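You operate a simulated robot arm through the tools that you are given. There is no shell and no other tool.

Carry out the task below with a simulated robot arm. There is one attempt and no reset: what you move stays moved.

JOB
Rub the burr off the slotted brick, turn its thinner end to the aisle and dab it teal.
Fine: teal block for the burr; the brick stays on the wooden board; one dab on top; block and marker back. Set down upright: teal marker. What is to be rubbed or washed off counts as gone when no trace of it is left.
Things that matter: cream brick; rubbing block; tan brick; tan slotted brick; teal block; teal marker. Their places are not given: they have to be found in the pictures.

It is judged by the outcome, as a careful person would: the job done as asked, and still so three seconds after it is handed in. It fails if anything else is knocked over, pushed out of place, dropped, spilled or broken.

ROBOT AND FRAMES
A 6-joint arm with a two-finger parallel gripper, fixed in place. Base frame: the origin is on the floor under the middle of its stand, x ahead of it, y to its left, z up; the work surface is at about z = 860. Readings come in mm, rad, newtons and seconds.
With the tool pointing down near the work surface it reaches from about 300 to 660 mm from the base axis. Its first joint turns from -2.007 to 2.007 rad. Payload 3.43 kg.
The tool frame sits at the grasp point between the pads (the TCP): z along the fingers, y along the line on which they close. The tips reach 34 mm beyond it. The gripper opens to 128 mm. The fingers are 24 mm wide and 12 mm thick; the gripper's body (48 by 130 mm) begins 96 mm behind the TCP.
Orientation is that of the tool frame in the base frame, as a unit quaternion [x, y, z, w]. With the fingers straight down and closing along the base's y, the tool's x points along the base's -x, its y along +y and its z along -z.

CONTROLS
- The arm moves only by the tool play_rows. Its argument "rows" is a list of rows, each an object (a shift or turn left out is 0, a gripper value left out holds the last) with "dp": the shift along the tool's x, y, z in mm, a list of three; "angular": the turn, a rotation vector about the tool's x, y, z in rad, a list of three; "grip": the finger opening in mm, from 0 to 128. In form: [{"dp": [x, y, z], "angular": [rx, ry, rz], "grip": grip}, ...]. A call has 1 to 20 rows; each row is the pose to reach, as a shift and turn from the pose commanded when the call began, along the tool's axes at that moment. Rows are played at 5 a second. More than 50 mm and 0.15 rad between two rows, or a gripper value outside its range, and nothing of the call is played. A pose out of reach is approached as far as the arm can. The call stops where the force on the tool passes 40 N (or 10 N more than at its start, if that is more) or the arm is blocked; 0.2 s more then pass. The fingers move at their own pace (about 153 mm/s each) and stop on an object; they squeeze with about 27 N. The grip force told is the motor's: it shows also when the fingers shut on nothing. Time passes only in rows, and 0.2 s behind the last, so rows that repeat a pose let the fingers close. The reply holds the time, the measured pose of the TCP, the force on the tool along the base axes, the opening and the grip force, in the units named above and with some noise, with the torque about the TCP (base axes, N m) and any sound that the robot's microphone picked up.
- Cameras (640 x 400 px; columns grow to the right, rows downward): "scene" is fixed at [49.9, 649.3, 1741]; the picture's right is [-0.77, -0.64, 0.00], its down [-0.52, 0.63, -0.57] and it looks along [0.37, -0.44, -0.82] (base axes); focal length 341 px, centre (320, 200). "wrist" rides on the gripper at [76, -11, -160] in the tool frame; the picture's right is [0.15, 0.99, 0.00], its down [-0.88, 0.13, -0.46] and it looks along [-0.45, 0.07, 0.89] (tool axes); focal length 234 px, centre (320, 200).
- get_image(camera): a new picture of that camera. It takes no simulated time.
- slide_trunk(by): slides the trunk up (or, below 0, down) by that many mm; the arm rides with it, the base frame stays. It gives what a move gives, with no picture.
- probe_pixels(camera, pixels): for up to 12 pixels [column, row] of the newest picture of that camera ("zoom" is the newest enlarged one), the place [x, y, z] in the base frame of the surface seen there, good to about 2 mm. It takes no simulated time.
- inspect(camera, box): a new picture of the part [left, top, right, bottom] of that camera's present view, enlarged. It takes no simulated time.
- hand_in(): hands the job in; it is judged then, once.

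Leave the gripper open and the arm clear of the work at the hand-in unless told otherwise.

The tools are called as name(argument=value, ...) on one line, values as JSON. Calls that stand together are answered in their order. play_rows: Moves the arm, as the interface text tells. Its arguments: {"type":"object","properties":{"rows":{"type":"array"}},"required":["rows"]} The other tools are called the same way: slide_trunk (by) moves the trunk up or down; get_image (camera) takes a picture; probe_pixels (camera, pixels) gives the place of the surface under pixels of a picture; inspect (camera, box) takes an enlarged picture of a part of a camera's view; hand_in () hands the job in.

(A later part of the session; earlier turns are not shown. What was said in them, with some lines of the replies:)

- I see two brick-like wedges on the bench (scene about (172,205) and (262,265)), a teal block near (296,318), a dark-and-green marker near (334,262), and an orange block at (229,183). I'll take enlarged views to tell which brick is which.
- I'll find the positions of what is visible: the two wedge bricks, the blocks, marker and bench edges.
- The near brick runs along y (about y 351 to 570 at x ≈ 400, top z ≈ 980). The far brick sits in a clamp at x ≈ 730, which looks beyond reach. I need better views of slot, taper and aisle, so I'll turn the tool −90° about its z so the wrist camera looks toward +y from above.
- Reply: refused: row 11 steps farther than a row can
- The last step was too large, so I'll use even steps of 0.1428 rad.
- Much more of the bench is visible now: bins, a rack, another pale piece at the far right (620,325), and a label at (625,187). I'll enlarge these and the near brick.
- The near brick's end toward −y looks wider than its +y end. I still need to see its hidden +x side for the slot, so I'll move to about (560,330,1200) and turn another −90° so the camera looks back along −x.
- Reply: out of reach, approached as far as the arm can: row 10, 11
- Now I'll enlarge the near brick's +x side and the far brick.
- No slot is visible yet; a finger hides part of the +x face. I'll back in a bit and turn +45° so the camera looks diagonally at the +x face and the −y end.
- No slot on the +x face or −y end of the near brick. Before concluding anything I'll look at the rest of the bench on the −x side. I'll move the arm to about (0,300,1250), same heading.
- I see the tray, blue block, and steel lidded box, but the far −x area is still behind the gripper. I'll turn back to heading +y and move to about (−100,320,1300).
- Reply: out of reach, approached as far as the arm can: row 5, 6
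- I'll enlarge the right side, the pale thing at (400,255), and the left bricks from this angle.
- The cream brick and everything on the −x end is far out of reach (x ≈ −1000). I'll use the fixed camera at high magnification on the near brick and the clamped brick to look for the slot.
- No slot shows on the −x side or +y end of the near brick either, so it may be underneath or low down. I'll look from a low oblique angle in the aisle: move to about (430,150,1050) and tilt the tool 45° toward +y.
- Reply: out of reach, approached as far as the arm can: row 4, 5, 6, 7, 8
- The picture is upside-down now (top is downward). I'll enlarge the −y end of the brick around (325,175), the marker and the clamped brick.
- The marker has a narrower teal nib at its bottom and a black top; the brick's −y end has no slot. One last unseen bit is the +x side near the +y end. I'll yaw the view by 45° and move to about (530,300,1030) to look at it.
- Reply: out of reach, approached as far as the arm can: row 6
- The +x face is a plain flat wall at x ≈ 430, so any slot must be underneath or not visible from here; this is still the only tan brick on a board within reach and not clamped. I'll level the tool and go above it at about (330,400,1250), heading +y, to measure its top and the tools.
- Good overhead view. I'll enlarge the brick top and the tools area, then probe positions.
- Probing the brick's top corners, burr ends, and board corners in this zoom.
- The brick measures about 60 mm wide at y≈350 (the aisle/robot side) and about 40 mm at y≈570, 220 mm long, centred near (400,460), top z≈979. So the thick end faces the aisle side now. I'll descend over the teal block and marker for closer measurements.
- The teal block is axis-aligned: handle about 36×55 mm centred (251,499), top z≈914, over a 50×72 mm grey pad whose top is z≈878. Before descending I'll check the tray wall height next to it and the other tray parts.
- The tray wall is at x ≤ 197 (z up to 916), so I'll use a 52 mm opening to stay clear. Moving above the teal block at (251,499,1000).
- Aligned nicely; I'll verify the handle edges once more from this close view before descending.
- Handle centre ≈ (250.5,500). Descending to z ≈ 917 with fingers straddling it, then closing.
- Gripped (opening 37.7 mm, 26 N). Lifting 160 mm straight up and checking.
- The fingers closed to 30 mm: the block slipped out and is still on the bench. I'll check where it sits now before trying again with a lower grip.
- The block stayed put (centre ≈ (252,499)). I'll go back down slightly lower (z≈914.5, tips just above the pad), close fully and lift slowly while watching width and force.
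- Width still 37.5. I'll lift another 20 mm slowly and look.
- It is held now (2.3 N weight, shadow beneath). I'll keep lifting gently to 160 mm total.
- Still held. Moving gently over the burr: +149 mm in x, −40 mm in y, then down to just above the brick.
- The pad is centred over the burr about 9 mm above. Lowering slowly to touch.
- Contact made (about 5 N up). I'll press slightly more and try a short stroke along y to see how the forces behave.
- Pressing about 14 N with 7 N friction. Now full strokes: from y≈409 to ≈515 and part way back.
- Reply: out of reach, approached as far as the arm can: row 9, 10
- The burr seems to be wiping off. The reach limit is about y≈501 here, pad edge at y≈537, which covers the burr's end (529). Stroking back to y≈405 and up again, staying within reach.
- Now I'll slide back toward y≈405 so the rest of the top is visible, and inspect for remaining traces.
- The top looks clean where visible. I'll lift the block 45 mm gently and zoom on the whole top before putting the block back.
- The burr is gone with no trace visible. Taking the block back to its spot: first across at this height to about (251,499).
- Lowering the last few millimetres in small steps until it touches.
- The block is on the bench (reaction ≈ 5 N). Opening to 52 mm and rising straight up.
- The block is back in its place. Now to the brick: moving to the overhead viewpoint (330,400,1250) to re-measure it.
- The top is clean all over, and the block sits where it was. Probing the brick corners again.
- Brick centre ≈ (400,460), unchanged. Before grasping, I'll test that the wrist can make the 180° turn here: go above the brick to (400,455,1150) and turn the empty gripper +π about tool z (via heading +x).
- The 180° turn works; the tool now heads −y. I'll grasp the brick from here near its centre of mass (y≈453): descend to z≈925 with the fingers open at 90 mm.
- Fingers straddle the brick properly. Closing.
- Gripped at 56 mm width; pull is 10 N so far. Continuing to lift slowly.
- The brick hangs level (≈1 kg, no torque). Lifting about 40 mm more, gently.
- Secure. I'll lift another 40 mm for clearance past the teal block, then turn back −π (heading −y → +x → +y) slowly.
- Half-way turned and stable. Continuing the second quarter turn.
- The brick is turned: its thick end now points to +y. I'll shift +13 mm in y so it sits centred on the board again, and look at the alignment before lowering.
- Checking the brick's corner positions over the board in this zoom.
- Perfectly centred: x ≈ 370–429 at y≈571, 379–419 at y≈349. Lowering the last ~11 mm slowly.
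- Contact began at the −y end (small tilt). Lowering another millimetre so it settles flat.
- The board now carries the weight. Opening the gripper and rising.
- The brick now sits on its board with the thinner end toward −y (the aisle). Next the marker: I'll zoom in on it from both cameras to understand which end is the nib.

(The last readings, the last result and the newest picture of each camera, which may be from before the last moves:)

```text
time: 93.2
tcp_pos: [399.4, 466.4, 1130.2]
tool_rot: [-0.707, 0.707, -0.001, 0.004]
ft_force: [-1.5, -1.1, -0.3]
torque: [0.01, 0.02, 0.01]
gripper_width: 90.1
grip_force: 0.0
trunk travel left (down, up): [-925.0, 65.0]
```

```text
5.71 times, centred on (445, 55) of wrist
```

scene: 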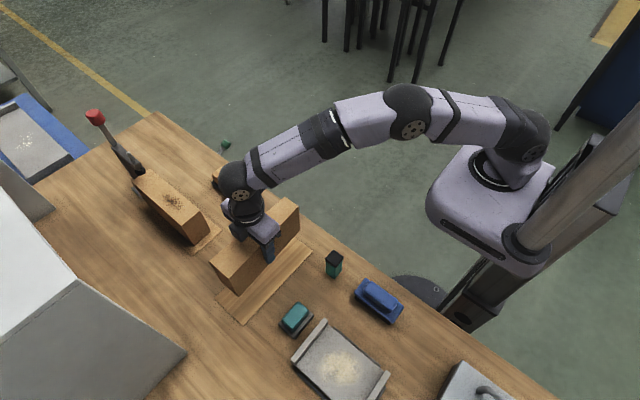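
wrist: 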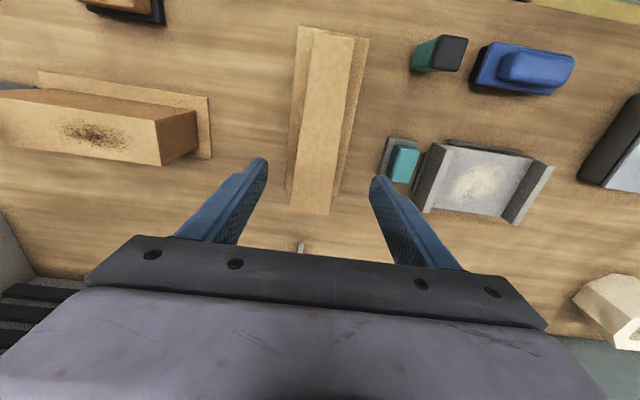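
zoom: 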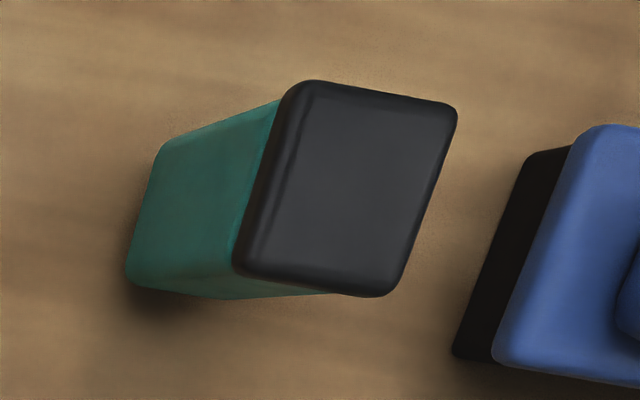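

The black part is a thin lid on top and the nib is the narrow teal bit at the bottom, so it can be held by its body as it stands. Moving above it to about (260.5,340,1060) with 60 mm opening.

play_rows(rows=[{"dp": [25, 28, 0], "grip": 60}, {"dp": [50, 56, 10]}, {"dp": [76, 84, 30]}, {"dp": [101, 112, 50]}, {"dp": [126, 139, 70]}, {"dp": [126, 139, 70]}])

get_image(camera="wrist")

inspect(camera="wrist", box=[280, 110, 370, 210])

```text
time: 94.6
tcp_pos: [261.6, 340.0, 1057.6]
tool_rot: [-0.707, 0.707, 0.0, 0.004]
ft_force: [0.1, 0.1, 0.9]
torque: [-0.04, -0.01, 0.0]
gripper_width: 60.3
grip_force: 0.0
trunk travel left (down, up): [-925.0, 65.0]
```

```text
taken
```

wrist: 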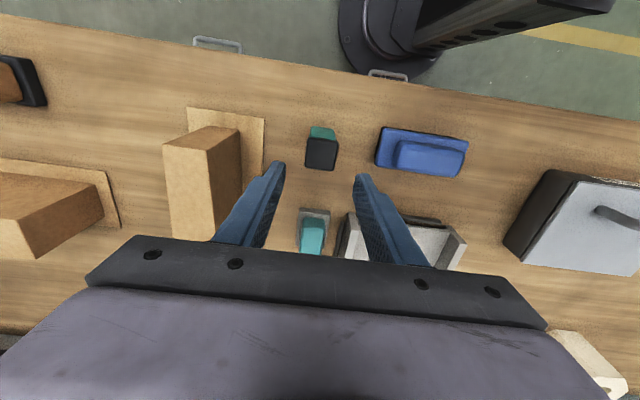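

```text
4.00 times, centred on (325, 160) of wrist
```

zoom: 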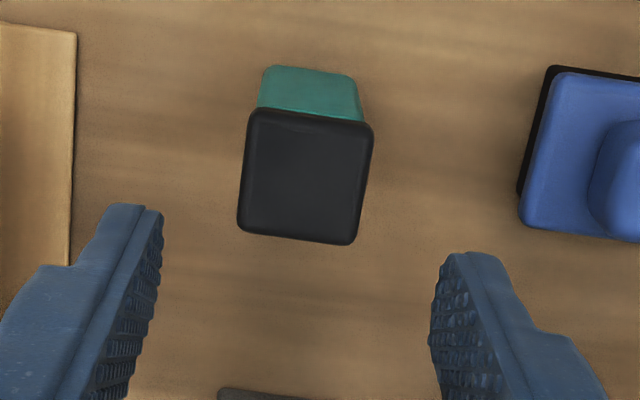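

probe_pixels(camera="zoom", pixels=[[252, 120], [366, 130], [348, 235], [245, 225], [305, 175], [246, 170], [362, 190], [262, 95], [355, 100], [310, 75], [310, 105], [310, 90]])

```text
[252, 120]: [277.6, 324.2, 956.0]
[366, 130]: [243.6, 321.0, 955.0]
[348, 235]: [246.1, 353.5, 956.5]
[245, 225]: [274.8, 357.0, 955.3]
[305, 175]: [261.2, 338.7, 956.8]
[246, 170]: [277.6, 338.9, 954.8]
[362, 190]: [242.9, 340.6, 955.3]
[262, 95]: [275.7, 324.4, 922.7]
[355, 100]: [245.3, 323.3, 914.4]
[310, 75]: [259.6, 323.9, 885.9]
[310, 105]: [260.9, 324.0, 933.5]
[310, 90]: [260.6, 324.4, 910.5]
```

Cap is about 35 mm wide, body about 31 mm, centre ≈ (260.5,339). Descending to z≈904 around the body.

play_rows(rows=[{"dp": [0.7, 1, 40], "grip": 60}, {"dp": [0.7, 1, 80]}, {"dp": [0.7, 1, 115]}, {"dp": [0.7, 1, 140]}, {"dp": [0.7, 1, 153.5]}, {"dp": [0.7, 1, 153.5]}])

play_rows(rows=[{"grip": 45}, {"grip": 36}, {"grip": 20}, {"grip": 0}, {"grip": 0}, {"grip": 0}, {"grip": 0}])

inspect(camera="scene", box=[290, 210, 390, 310])

get_image(camera="wrist")

```text
time: 96.0
tcp_pos: [261.8, 341.4, 902.5]
tool_rot: [-0.706, 0.708, -0.001, 0.003]
ft_force: [0.0, 1.0, 0.9]
torque: [0.01, 0.01, 0.0]
gripper_width: 60.0
grip_force: 0.1
trunk travel left (down, up): [-925.0, 65.0]
```

```text
time: 97.6
tcp_pos: [262.2, 340.3, 903.4]
tool_rot: [-0.707, 0.707, -0.001, 0.003]
ft_force: [0.6, 0.3, -0.4]
torque: [0.01, 0.01, -0.01]
gripper_width: 35.5
grip_force: 26.7
trunk travel left (down, up): [-925.0, 65.0]
```

```text
4.00 times, centred on (340, 260) of scene
```

zoom: 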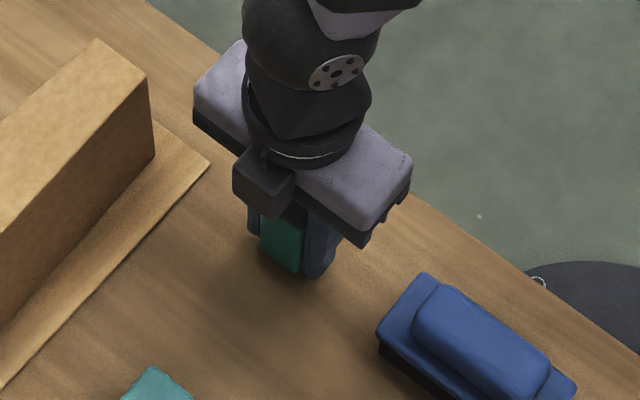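

```text
taken
```

wrist: 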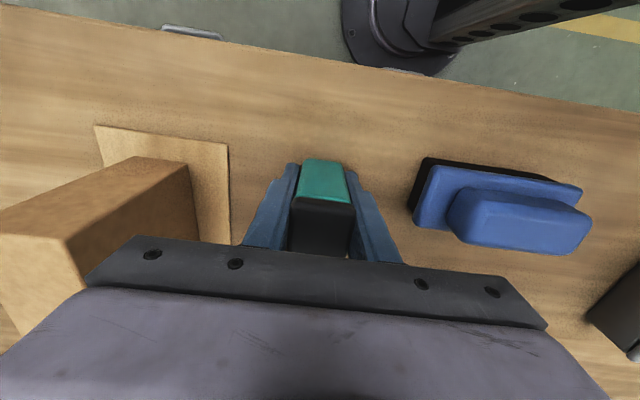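

The fingers closed on the 35 mm lid rim (35.5 mm, 27 N), with the body between them. Lifting very slowly and checking that it comes along.

play_rows(rows=[{"dp": [0, 0, -1]}, {"dp": [0, 0, -2]}, {"dp": [0, 0, -3]}, {"dp": [0, 0, -5]}, {"dp": [0, 0, -7]}, {"dp": [0, 0, -10]}, {"dp": [0, 0, -13]}, {"dp": [0, 0, -16]}, {"dp": [0, 0, -20]}, {"dp": [0, 0, -20]}])

get_image(camera="wrist")

inspect(camera="scene", box=[290, 210, 390, 310])

```text
time: 99.8
tcp_pos: [262.1, 340.3, 924.5]
tool_rot: [-0.707, 0.707, -0.001, 0.004]
ft_force: [-0.5, 0.7, -1.4]
torque: [0.01, 0.0, 0.02]
gripper_width: 35.7
grip_force: 27.3
trunk travel left (down, up): [-925.0, 65.0]
```

```text
taken
```

wrist: 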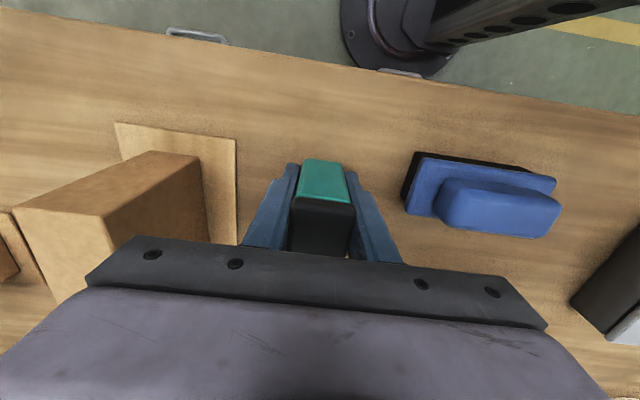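

```text
4.00 times, centred on (340, 260) of scene
```

zoom: 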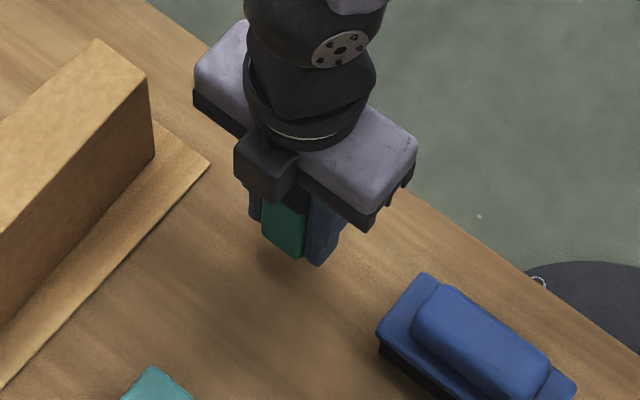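

The whole marker came up. Lifting another 150 mm gently.

play_rows(rows=[{"dp": [0, 0, -3]}, {"dp": [0, 0, -8]}, {"dp": [0, 0, -16]}, {"dp": [0, 0, -26]}, {"dp": [0, 0, -37]}, {"dp": [0, 0, -48]}, {"dp": [0, 0, -59]}, {"dp": [0, 0, -70]}, {"dp": [0, 0, -81]}, {"dp": [0, 0, -92]}, {"dp": [0, 0, -103]}, {"dp": [0, 0, -114]}, {"dp": [0, 0, -125]}, {"dp": [0, 0, -135]}, {"dp": [0, 0, -143]}, {"dp": [0, 0, -148]}, {"dp": [0, 0, -150]}, {"dp": [0, 0, -150]}])

inspect(camera="scene", box=[290, 180, 390, 280])

```text
time: 103.6
tcp_pos: [260.4, 338.5, 1074.5]
tool_rot: [-0.707, 0.707, -0.001, 0.003]
ft_force: [0.2, -0.2, -1.6]
torque: [-0.03, 0.02, -0.04]
gripper_width: 35.7
grip_force: 27.0
trunk travel left (down, up): [-925.0, 65.0]
```

```text
4.00 times, centred on (340, 230) of scene
```

zoom: 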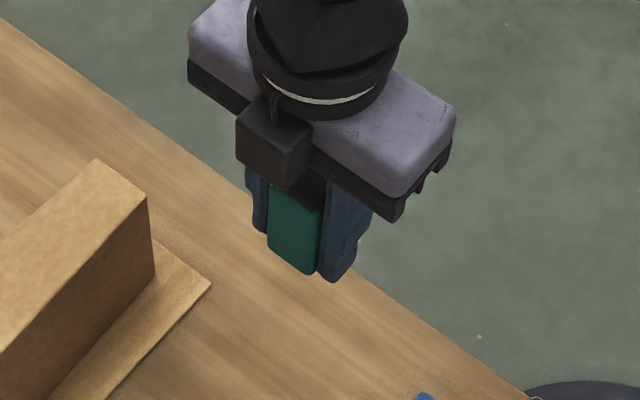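

Held steadily. Moving over the brick's middle, (400,460), at this height.

play_rows(rows=[{"dp": [-4, -5, 0]}, {"dp": [-11, -13, 0]}, {"dp": [-20, -23, 0]}, {"dp": [-30, -34, 0]}, {"dp": [-40, -46, 0]}, {"dp": [-50, -58, 0]}, {"dp": [-60, -69, 0]}, {"dp": [-70, -81, 0]}, {"dp": [-80, -92, 0]}, {"dp": [-90, -104, 0]}, {"dp": [-100, -115, 0]}, {"dp": [-109, -126, 0]}, {"dp": [-116, -134, 0]}, {"dp": [-120, -138, 0]}, {"dp": [-121, -139.5, 0]}, {"dp": [-121, -139.5, 0]}])

get_image(camera="wrist")

inspect(camera="scene", box=[200, 190, 330, 320])

```text
time: 107.0
tcp_pos: [401.5, 459.6, 1074.9]
tool_rot: [0.708, -0.707, 0.003, -0.002]
ft_force: [0.1, 1.2, -1.5]
torque: [-0.01, 0.02, 0.03]
gripper_width: 35.5
grip_force: 26.7
trunk travel left (down, up): [-925.0, 65.0]
```

```text
taken
```

wrist: 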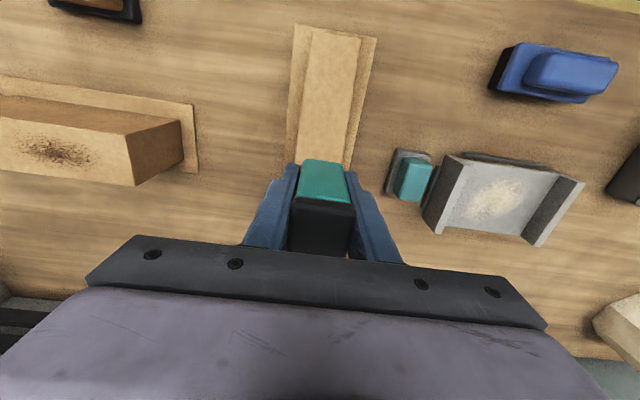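

```text
3.08 times, centred on (265, 255) of scene
```

zoom: 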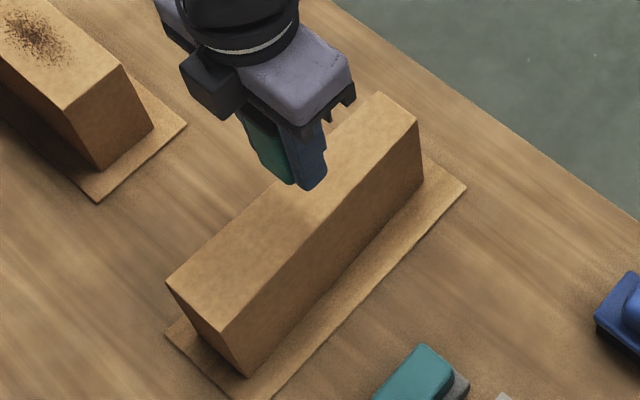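

Nib bottom should be about 52 mm above the brick. Lowering 45 mm, then in fine steps to a single touch.

play_rows(rows=[{"dp": [0, 0, 3]}, {"dp": [0, 0, 9]}, {"dp": [0, 0, 17]}, {"dp": [0, 0, 25]}, {"dp": [0, 0, 33]}, {"dp": [0, 0, 40]}, {"dp": [0, 0, 44]}, {"dp": [0, 0, 46]}, {"dp": [0, 0, 46]}])

play_rows(rows=[{"dp": [0, 0, 1]}, {"dp": [0, 0, 2]}, {"dp": [0, 0, 3]}])

```text
time: 109.0
tcp_pos: [401.9, 460.7, 1028.7]
tool_rot: [-0.707, 0.707, -0.001, 0.003]
ft_force: [-0.8, 0.1, -1.7]
torque: [0.0, 0.03, 0.01]
gripper_width: 35.4
grip_force: 27.1
trunk travel left (down, up): [-925.0, 65.0]
```

```text
time: 109.8
tcp_pos: [400.3, 460.4, 1024.9]
tool_rot: [0.707, -0.707, 0.002, -0.003]
ft_force: [-0.2, 0.2, -1.9]
torque: [-0.02, 0.01, 0.01]
gripper_width: 35.5
grip_force: 27.2
trunk travel left (down, up): [-925.0, 65.0]
```

play_rows(rows=[{"dp": [0, 0, 1]}, {"dp": [0, 0, 1.5]}])

play_rows(rows=[{"dp": [0, 0, 0.7]}, {"dp": [0, 0, 1]}])

```text
time: 110.4
tcp_pos: [402.0, 459.6, 1024.6]
tool_rot: [-0.707, 0.707, -0.001, 0.004]
ft_force: [0.1, 1.2, -2.1]
torque: [0.03, 0.01, 0.01]
gripper_width: 35.4
grip_force: 26.9
trunk travel left (down, up): [-925.0, 65.0]
```

```text
time: 111.0
tcp_pos: [400.8, 459.1, 1023.9]
tool_rot: [-0.707, 0.707, -0.001, 0.004]
ft_force: [-0.5, -0.2, -1.3]
torque: [-0.01, -0.04, -0.04]
gripper_width: 35.7
grip_force: 27.0
trunk travel left (down, up): [-925.0, 65.0]
```

play_rows(rows=[{"dp": [0, 0, 0.8]}, {"dp": [0, 0, 0.8]}])

```text
time: 111.6
tcp_pos: [400.3, 460.9, 1022.5]
tool_rot: [0.708, -0.707, 0.001, -0.004]
ft_force: [0.0, -0.3, -1.3]
torque: [0.0, 0.01, -0.01]
gripper_width: 35.7
grip_force: 27.1
trunk travel left (down, up): [-925.0, 65.0]
```

play_rows(rows=[{"dp": [0, 0, 0.8]}, {"dp": [0, 0, 0.8]}])

```text
time: 112.2
tcp_pos: [400.9, 459.8, 1021.6]
tool_rot: [0.707, -0.707, 0.001, -0.005]
ft_force: [-0.2, -0.8, -0.9]
torque: [0.0, 0.03, -0.02]
gripper_width: 35.7
grip_force: 26.9
trunk travel left (down, up): [-925.0, 65.0]
```

play_rows(rows=[{"dp": [0, 0, 0.8]}, {"dp": [0, 0, 0.8]}])

```text
time: 112.8
tcp_pos: [401.1, 459.9, 1020.7]
tool_rot: [0.708, -0.706, 0.001, -0.003]
ft_force: [0.2, 0.5, -1.5]
torque: [0.01, 0.0, 0.03]
gripper_width: 35.7
grip_force: 26.2
trunk travel left (down, up): [-925.0, 65.0]
```

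play_rows(rows=[{"dp": [0, 0, 0.8]}, {"dp": [0, 0, 0.8]}])

inspect(camera="scene", box=[230, 210, 300, 280])

```text
time: 113.4
tcp_pos: [402.0, 460.8, 1021.8]
tool_rot: [0.708, -0.706, 0.002, -0.004]
ft_force: [0.2, 0.1, 0.0]
torque: [-0.04, 0.02, 0.01]
gripper_width: 35.4
grip_force: 27.0
trunk travel left (down, up): [-925.0, 65.0]
```

```text
5.71 times, centred on (265, 245) of scene
```

zoom: 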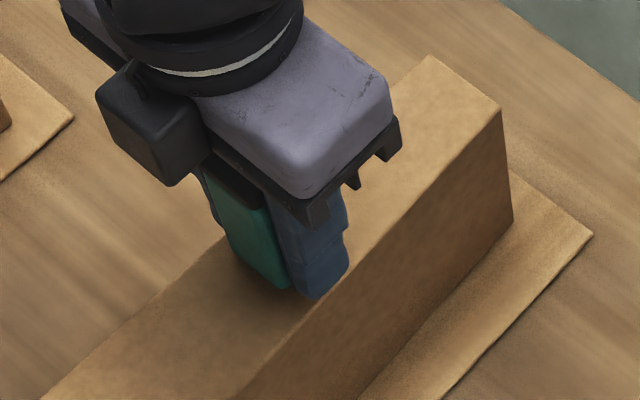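

Fz went to 0, so the nib is just touching. Pressing slightly (0.6 mm) for a clear dab.

play_rows(rows=[{"dp": [0, 0, 0.6]}, {"dp": [0, 0, 0.6]}, {"dp": [0, 0, 0.6]}])

```text
time: 114.2
tcp_pos: [400.9, 460.1, 1019.4]
tool_rot: [-0.707, 0.707, -0.001, 0.004]
ft_force: [1.8, 0.8, 3.8]
torque: [0.02, -0.02, 0.0]
gripper_width: 35.6
grip_force: 26.8
trunk travel left (down, up): [-925.0, 65.0]
```

About 5 N of press – a firm single dab. Lifting straight up about 55 mm and checking the mark.

play_rows(rows=[{"dp": [0, 0, -2]}, {"dp": [0, 0, -6]}, {"dp": [0, 0, -13]}, {"dp": [0, 0, -22]}, {"dp": [0, 0, -32]}, {"dp": [0, 0, -42]}, {"dp": [0, 0, -50]}, {"dp": [0, 0, -55]}, {"dp": [0, 0, -55]}])

inspect(camera="scene", box=[215, 205, 315, 305])

get_image(camera="wrist")

```text
time: 116.2
tcp_pos: [400.4, 459.7, 1074.6]
tool_rot: [0.708, -0.707, 0.002, -0.003]
ft_force: [0.0, 0.0, -1.2]
torque: [0.0, -0.04, 0.0]
gripper_width: 35.7
grip_force: 27.2
trunk travel left (down, up): [-925.0, 65.0]
```

```text
4.00 times, centred on (265, 255) of scene
```

zoom: 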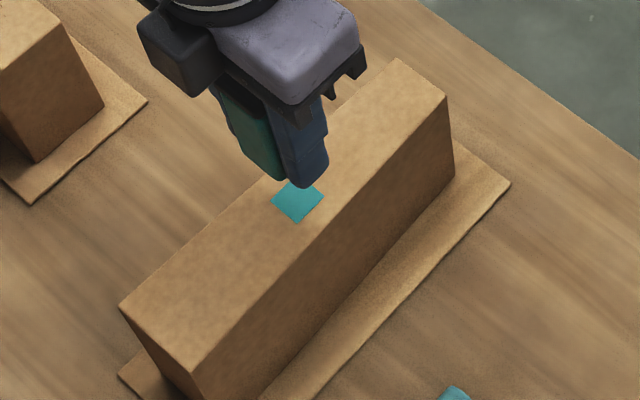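

```text
taken
```

wrist: 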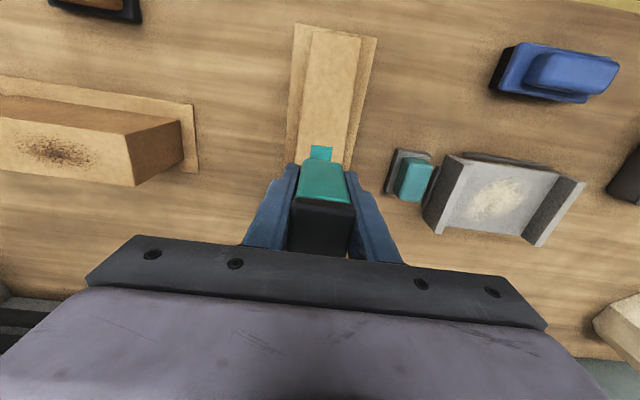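

One clean teal dab on top. Now returning the marker: back across by the exact reverse shift.

play_rows(rows=[{"dp": [4, 5, 0]}, {"dp": [11, 13, 0]}, {"dp": [20, 23, 0]}, {"dp": [30, 34, 0]}, {"dp": [40, 46, 0]}, {"dp": [50, 58, 0]}, {"dp": [60, 69, 0]}, {"dp": [70, 81, 0]}, {"dp": [80, 92, 0]}, {"dp": [90, 104, 0]}, {"dp": [100, 115, 0]}, {"dp": [109, 126, 0]}, {"dp": [116, 134, 0]}, {"dp": [120, 138, 0]}, {"dp": [121, 139.5, 0]}, {"dp": [121, 139.5, 0]}])

play_rows(rows=[{"dp": [0, 0, 3]}, {"dp": [0, 0, 9]}, {"dp": [0, 0, 18]}, {"dp": [0, 0, 28]}, {"dp": [0, 0, 39]}, {"dp": [0, 0, 50]}, {"dp": [0, 0, 61]}, {"dp": [0, 0, 72]}, {"dp": [0, 0, 83]}, {"dp": [0, 0, 94]}, {"dp": [0, 0, 105]}, {"dp": [0, 0, 116]}, {"dp": [0, 0, 127]}, {"dp": [0, 0, 138]}, {"dp": [0, 0, 148]}, {"dp": [0, 0, 156]}, {"dp": [0, 0, 160]}, {"dp": [0, 0, 162]}, {"dp": [0, 0, 162]}])

inspect(camera="scene", box=[290, 210, 390, 310])

get_image(camera="wrist")

```text
time: 119.6
tcp_pos: [260.3, 339.4, 1073.5]
tool_rot: [-0.706, 0.708, -0.001, 0.004]
ft_force: [-0.1, -0.7, -0.8]
torque: [-0.03, -0.02, 0.01]
gripper_width: 35.6
grip_force: 26.8
trunk travel left (down, up): [-925.0, 65.0]
```

```text
time: 123.6
tcp_pos: [261.6, 340.2, 911.1]
tool_rot: [-0.707, 0.708, -0.001, 0.003]
ft_force: [0.0, 0.1, -0.9]
torque: [0.0, -0.02, 0.02]
gripper_width: 35.5
grip_force: 26.8
trunk travel left (down, up): [-925.0, 65.0]
```

```text
4.00 times, centred on (340, 260) of scene
```

zoom: 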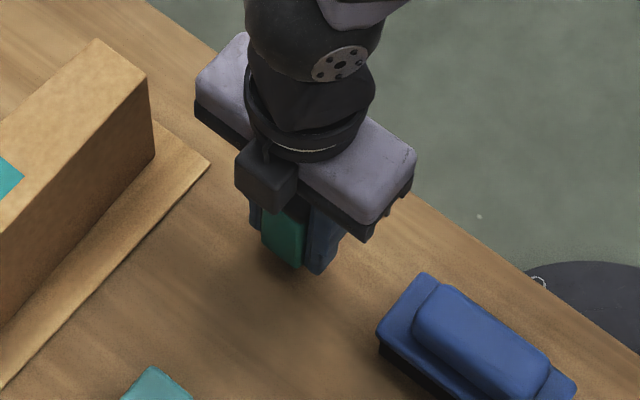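

```text
taken
```

wrist: 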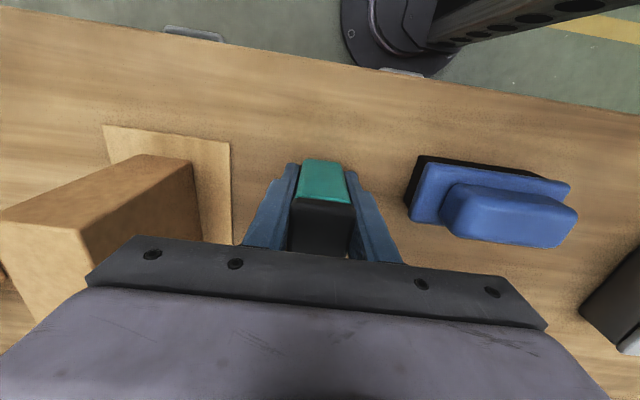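

About 7–8 mm to go; lowering in small steps until it touches.

play_rows(rows=[{"dp": [0, 0, 1.5]}, {"dp": [0, 0, 3]}, {"dp": [0, 0, 4.5]}, {"dp": [0, 0, 6]}])

play_rows(rows=[{"dp": [0, 0, 0.7]}, {"dp": [0, 0, 0.7]}])

```text
time: 124.6
tcp_pos: [261.1, 339.5, 905.6]
tool_rot: [-0.707, 0.707, 0.0, 0.004]
ft_force: [-0.6, -0.6, -2.4]
torque: [0.02, -0.02, 0.02]
gripper_width: 35.9
grip_force: 26.6
trunk travel left (down, up): [-925.0, 65.0]
```

```text
time: 125.2
tcp_pos: [260.8, 340.4, 905.3]
tool_rot: [-0.707, 0.707, -0.001, 0.003]
ft_force: [-0.6, -0.2, -2.2]
torque: [-0.03, -0.02, -0.01]
gripper_width: 35.6
grip_force: 26.5
trunk travel left (down, up): [-925.0, 65.0]
```

play_rows(rows=[{"dp": [0, 0, 0.7]}, {"dp": [0, 0, 0.7]}])

play_rows(rows=[{"dp": [0, 0, 0.6]}, {"dp": [0, 0, 0.6]}])

```text
time: 125.8
tcp_pos: [261.2, 340.4, 904.8]
tool_rot: [-0.707, 0.707, -0.001, 0.004]
ft_force: [-0.1, -0.2, -1.3]
torque: [0.0, 0.03, 0.0]
gripper_width: 35.7
grip_force: 26.8
trunk travel left (down, up): [-925.0, 65.0]
```

```text
time: 126.4
tcp_pos: [260.7, 340.3, 904.1]
tool_rot: [0.707, -0.707, 0.001, -0.004]
ft_force: [-0.9, 0.0, -1.3]
torque: [-0.02, 0.01, 0.01]
gripper_width: 35.6
grip_force: 26.9
trunk travel left (down, up): [-925.0, 65.0]
```

play_rows(rows=[{"dp": [0, 0, 0.6]}, {"dp": [0, 0, 0.6]}])

play_rows(rows=[{"dp": [0, 0, 0.6]}, {"dp": [0, 0, 0.6]}])

```text
time: 127.0
tcp_pos: [261.1, 340.1, 903.2]
tool_rot: [-0.707, 0.707, -0.001, 0.003]
ft_force: [0.7, 0.3, -0.4]
torque: [-0.01, 0.02, 0.0]
gripper_width: 35.7
grip_force: 27.0
trunk travel left (down, up): [-925.0, 65.0]
```

```text
time: 127.6
tcp_pos: [260.2, 340.5, 903.5]
tool_rot: [0.707, -0.707, 0.001, -0.004]
ft_force: [0.4, -0.3, -0.2]
torque: [-0.04, 0.05, -0.03]
gripper_width: 35.9
grip_force: 26.8
trunk travel left (down, up): [-925.0, 65.0]
```

play_rows(rows=[{"dp": [0, 0, 0.5]}, {"dp": [0, 0, 0.5]}])

```text
time: 128.2
tcp_pos: [261.2, 340.1, 903.8]
tool_rot: [0.707, -0.707, 0.001, -0.003]
ft_force: [-1.4, -1.0, 9.5]
torque: [-0.1, 0.15, 0.01]
gripper_width: 35.7
grip_force: 27.0
trunk travel left (down, up): [-925.0, 65.0]
```

The marker is firmly on the bench. Easing off a touch and opening slowly, then rising straight up.

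play_rows(rows=[{"dp": [0, 0, -0.5], "grip": 0}, {"dp": [0, 0, -0.5], "grip": 36}, {"dp": [0, 0, -0.5], "grip": 38}, {"dp": [0, 0, -0.5], "grip": 44}, {"dp": [0, 0, -0.5], "grip": 52}, {"dp": [0, 0, -0.5], "grip": 60}, {"dp": [0, 0, -0.5], "grip": 60}, {"dp": [0, 0, -0.5], "grip": 60}])

play_rows(rows=[{"dp": [0, 0, -15]}, {"dp": [0, 0, -40]}, {"dp": [0, 0, -70]}, {"dp": [0, 0, -105]}, {"dp": [0, 0, -145]}, {"dp": [0, 0, -185]}])

get_image(camera="scene")

get_image(camera="wrist")

```text
time: 130.0
tcp_pos: [261.8, 341.0, 902.4]
tool_rot: [-0.707, 0.708, -0.001, 0.004]
ft_force: [0.2, 0.1, 0.2]
torque: [0.01, 0.0, 0.0]
gripper_width: 60.1
grip_force: 0.0
trunk travel left (down, up): [-925.0, 65.0]
```

```text
time: 131.4
tcp_pos: [258.7, 338.5, 1089.8]
tool_rot: [0.707, -0.707, 0.002, -0.003]
ft_force: [0.3, 0.4, 0.3]
torque: [0.02, 0.02, 0.0]
gripper_width: 60.0
grip_force: 0.0
trunk travel left (down, up): [-925.0, 65.0]
```

```text
taken
```

scene: 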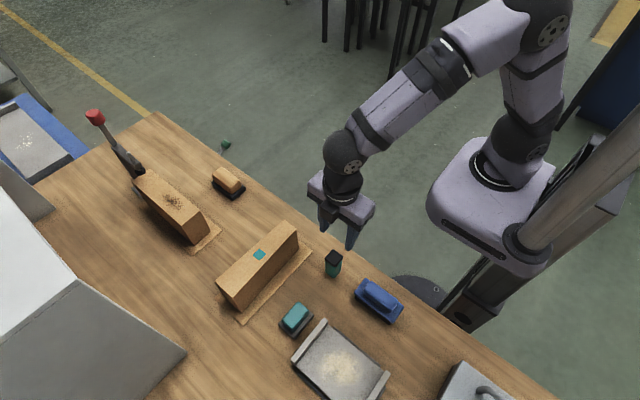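

```text
taken
```

wrist: 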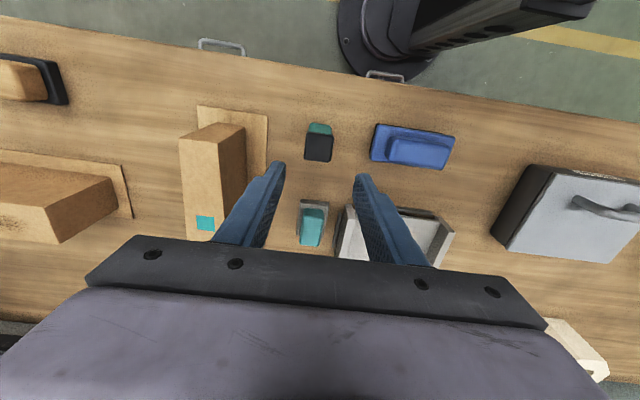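

The marker stands upright in its spot. I'll move the arm clear, up toward the starting area, open the gripper fully, and then compare the scene with the first picture.

play_rows(rows=[{"dp": [10, 0, -40], "grip": 60}, {"dp": [25, 0, -80], "grip": 90}, {"dp": [45, -5, -120], "grip": 128}, {"dp": [65, -10, -160]}, {"dp": [80, -12, -200]}, {"dp": [80, -12, -222]}])

inspect(camera="scene", box=[200, 200, 400, 325])

get_image(camera="wrist")

inspect(camera="wrist", box=[220, 110, 420, 250])

```text
time: 132.8
tcp_pos: [270.4, 259.1, 1309.7]
tool_rot: [-0.707, 0.708, -0.002, 0.003]
ft_force: [-0.5, 0.1, 0.5]
torque: [-0.01, -0.02, -0.01]
gripper_width: 127.7
grip_force: 0.0
trunk travel left (down, up): [-925.0, 65.0]
```

```text
3.20 times, centred on (300, 262) of scene
```

zoom: 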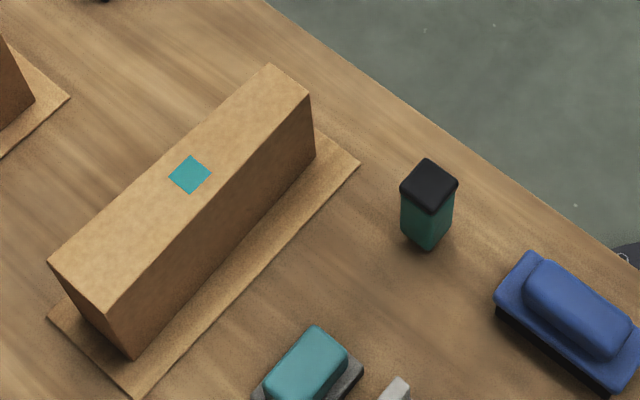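

```text
taken
```

wrist: 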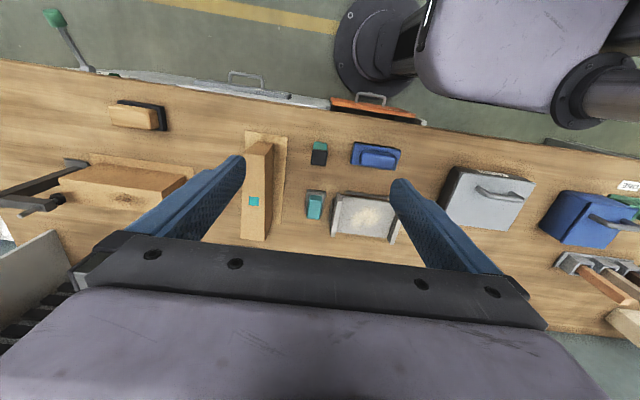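

```text
2.86 times, centred on (320, 180) of wrist
```

zoom: 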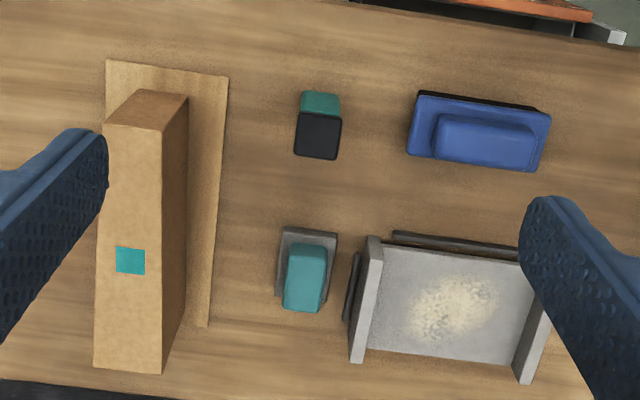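

Everything matches the first view: marker and block in their original places, brick on the board with one dab. I'll double-check which side the aisle is by probing the yellow floor lines.

get_image(camera="scene")

probe_pixels(camera="scene", pixels=[[20, 18], [60, 48], [140, 107], [615, 20], [600, 38], [635, 8], [300, 60], [200, 20], [450, 120], [10, 60], [560, 60], [100, 60]])

inspect(camera="scene", box=[520, 0, 640, 120])

inspect(camera="scene", box=[0, 0, 320, 180])

```text
taken
```

scene: 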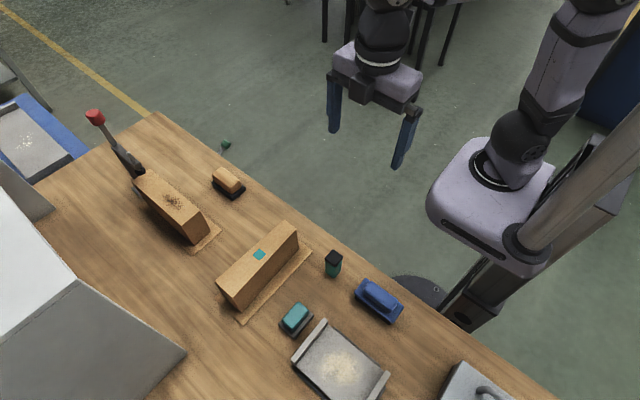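

```text
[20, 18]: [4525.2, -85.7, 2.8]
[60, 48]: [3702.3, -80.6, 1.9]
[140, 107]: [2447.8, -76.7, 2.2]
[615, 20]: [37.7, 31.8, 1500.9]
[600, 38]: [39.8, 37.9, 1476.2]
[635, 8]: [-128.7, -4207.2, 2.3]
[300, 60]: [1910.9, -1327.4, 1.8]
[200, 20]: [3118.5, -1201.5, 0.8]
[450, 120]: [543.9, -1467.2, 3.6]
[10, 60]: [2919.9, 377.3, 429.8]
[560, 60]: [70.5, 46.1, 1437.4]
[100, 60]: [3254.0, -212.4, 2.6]
```

```text
3.33 times, centred on (580, 60) of scene
```

zoom: 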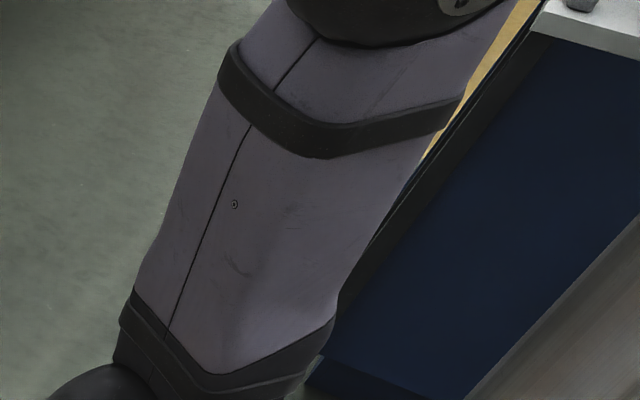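

```text
2.00 times, centred on (160, 90) of scene
```

zoom: 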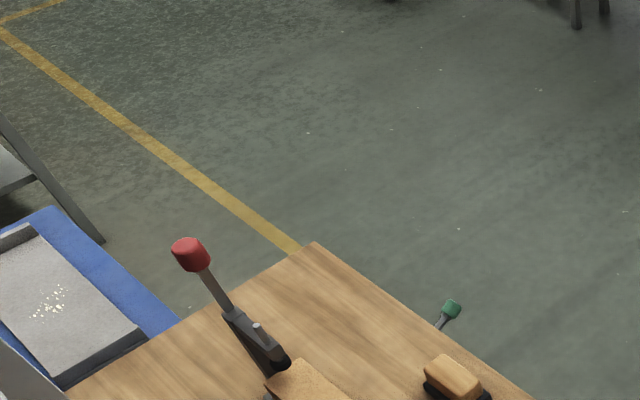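

The yellow line runs along x at y ≈ −80 with open floor beyond it, so the aisle is on the −y side and the brick's thin end (y≈349) faces it. The burr is gone, there is one teal dab on top, the block and upright marker are back in place, and the arm is clear with the gripper open. Handing in.

hand_in()

```text
The job is handed in.
```

I handed the job in with every step done, but I never saw a slot on the brick I worked on.

**Which brick:** I used the tan brick on its own wooden board, centred near (400, 460). All its visible faces are plain, so any slot would have to be underneath. I chose it because the other tan brick is clamped and out of reach, and so is the cream one.

- **Burr:** I rubbed it off with the teal block, and no trace showed in close-up views from either camera.
- **Turn:** I turned the brick end for end, and it is back centred on the board. The thinner end now points to the side where the robot stands. I took that as the aisle because of the yellow floor line and open floor there.
- **Dab:** there is one teal dab in the middle of the top.
- **Tools:** the teal block and the teal marker are back in their original spots, with the marker standing upright.

On my first try the teal block slipped from the gripper. It stayed on the bench, and the second grip held. In the final pictures I saw nothing else knocked over or moved. The arm is clear with the gripper open.
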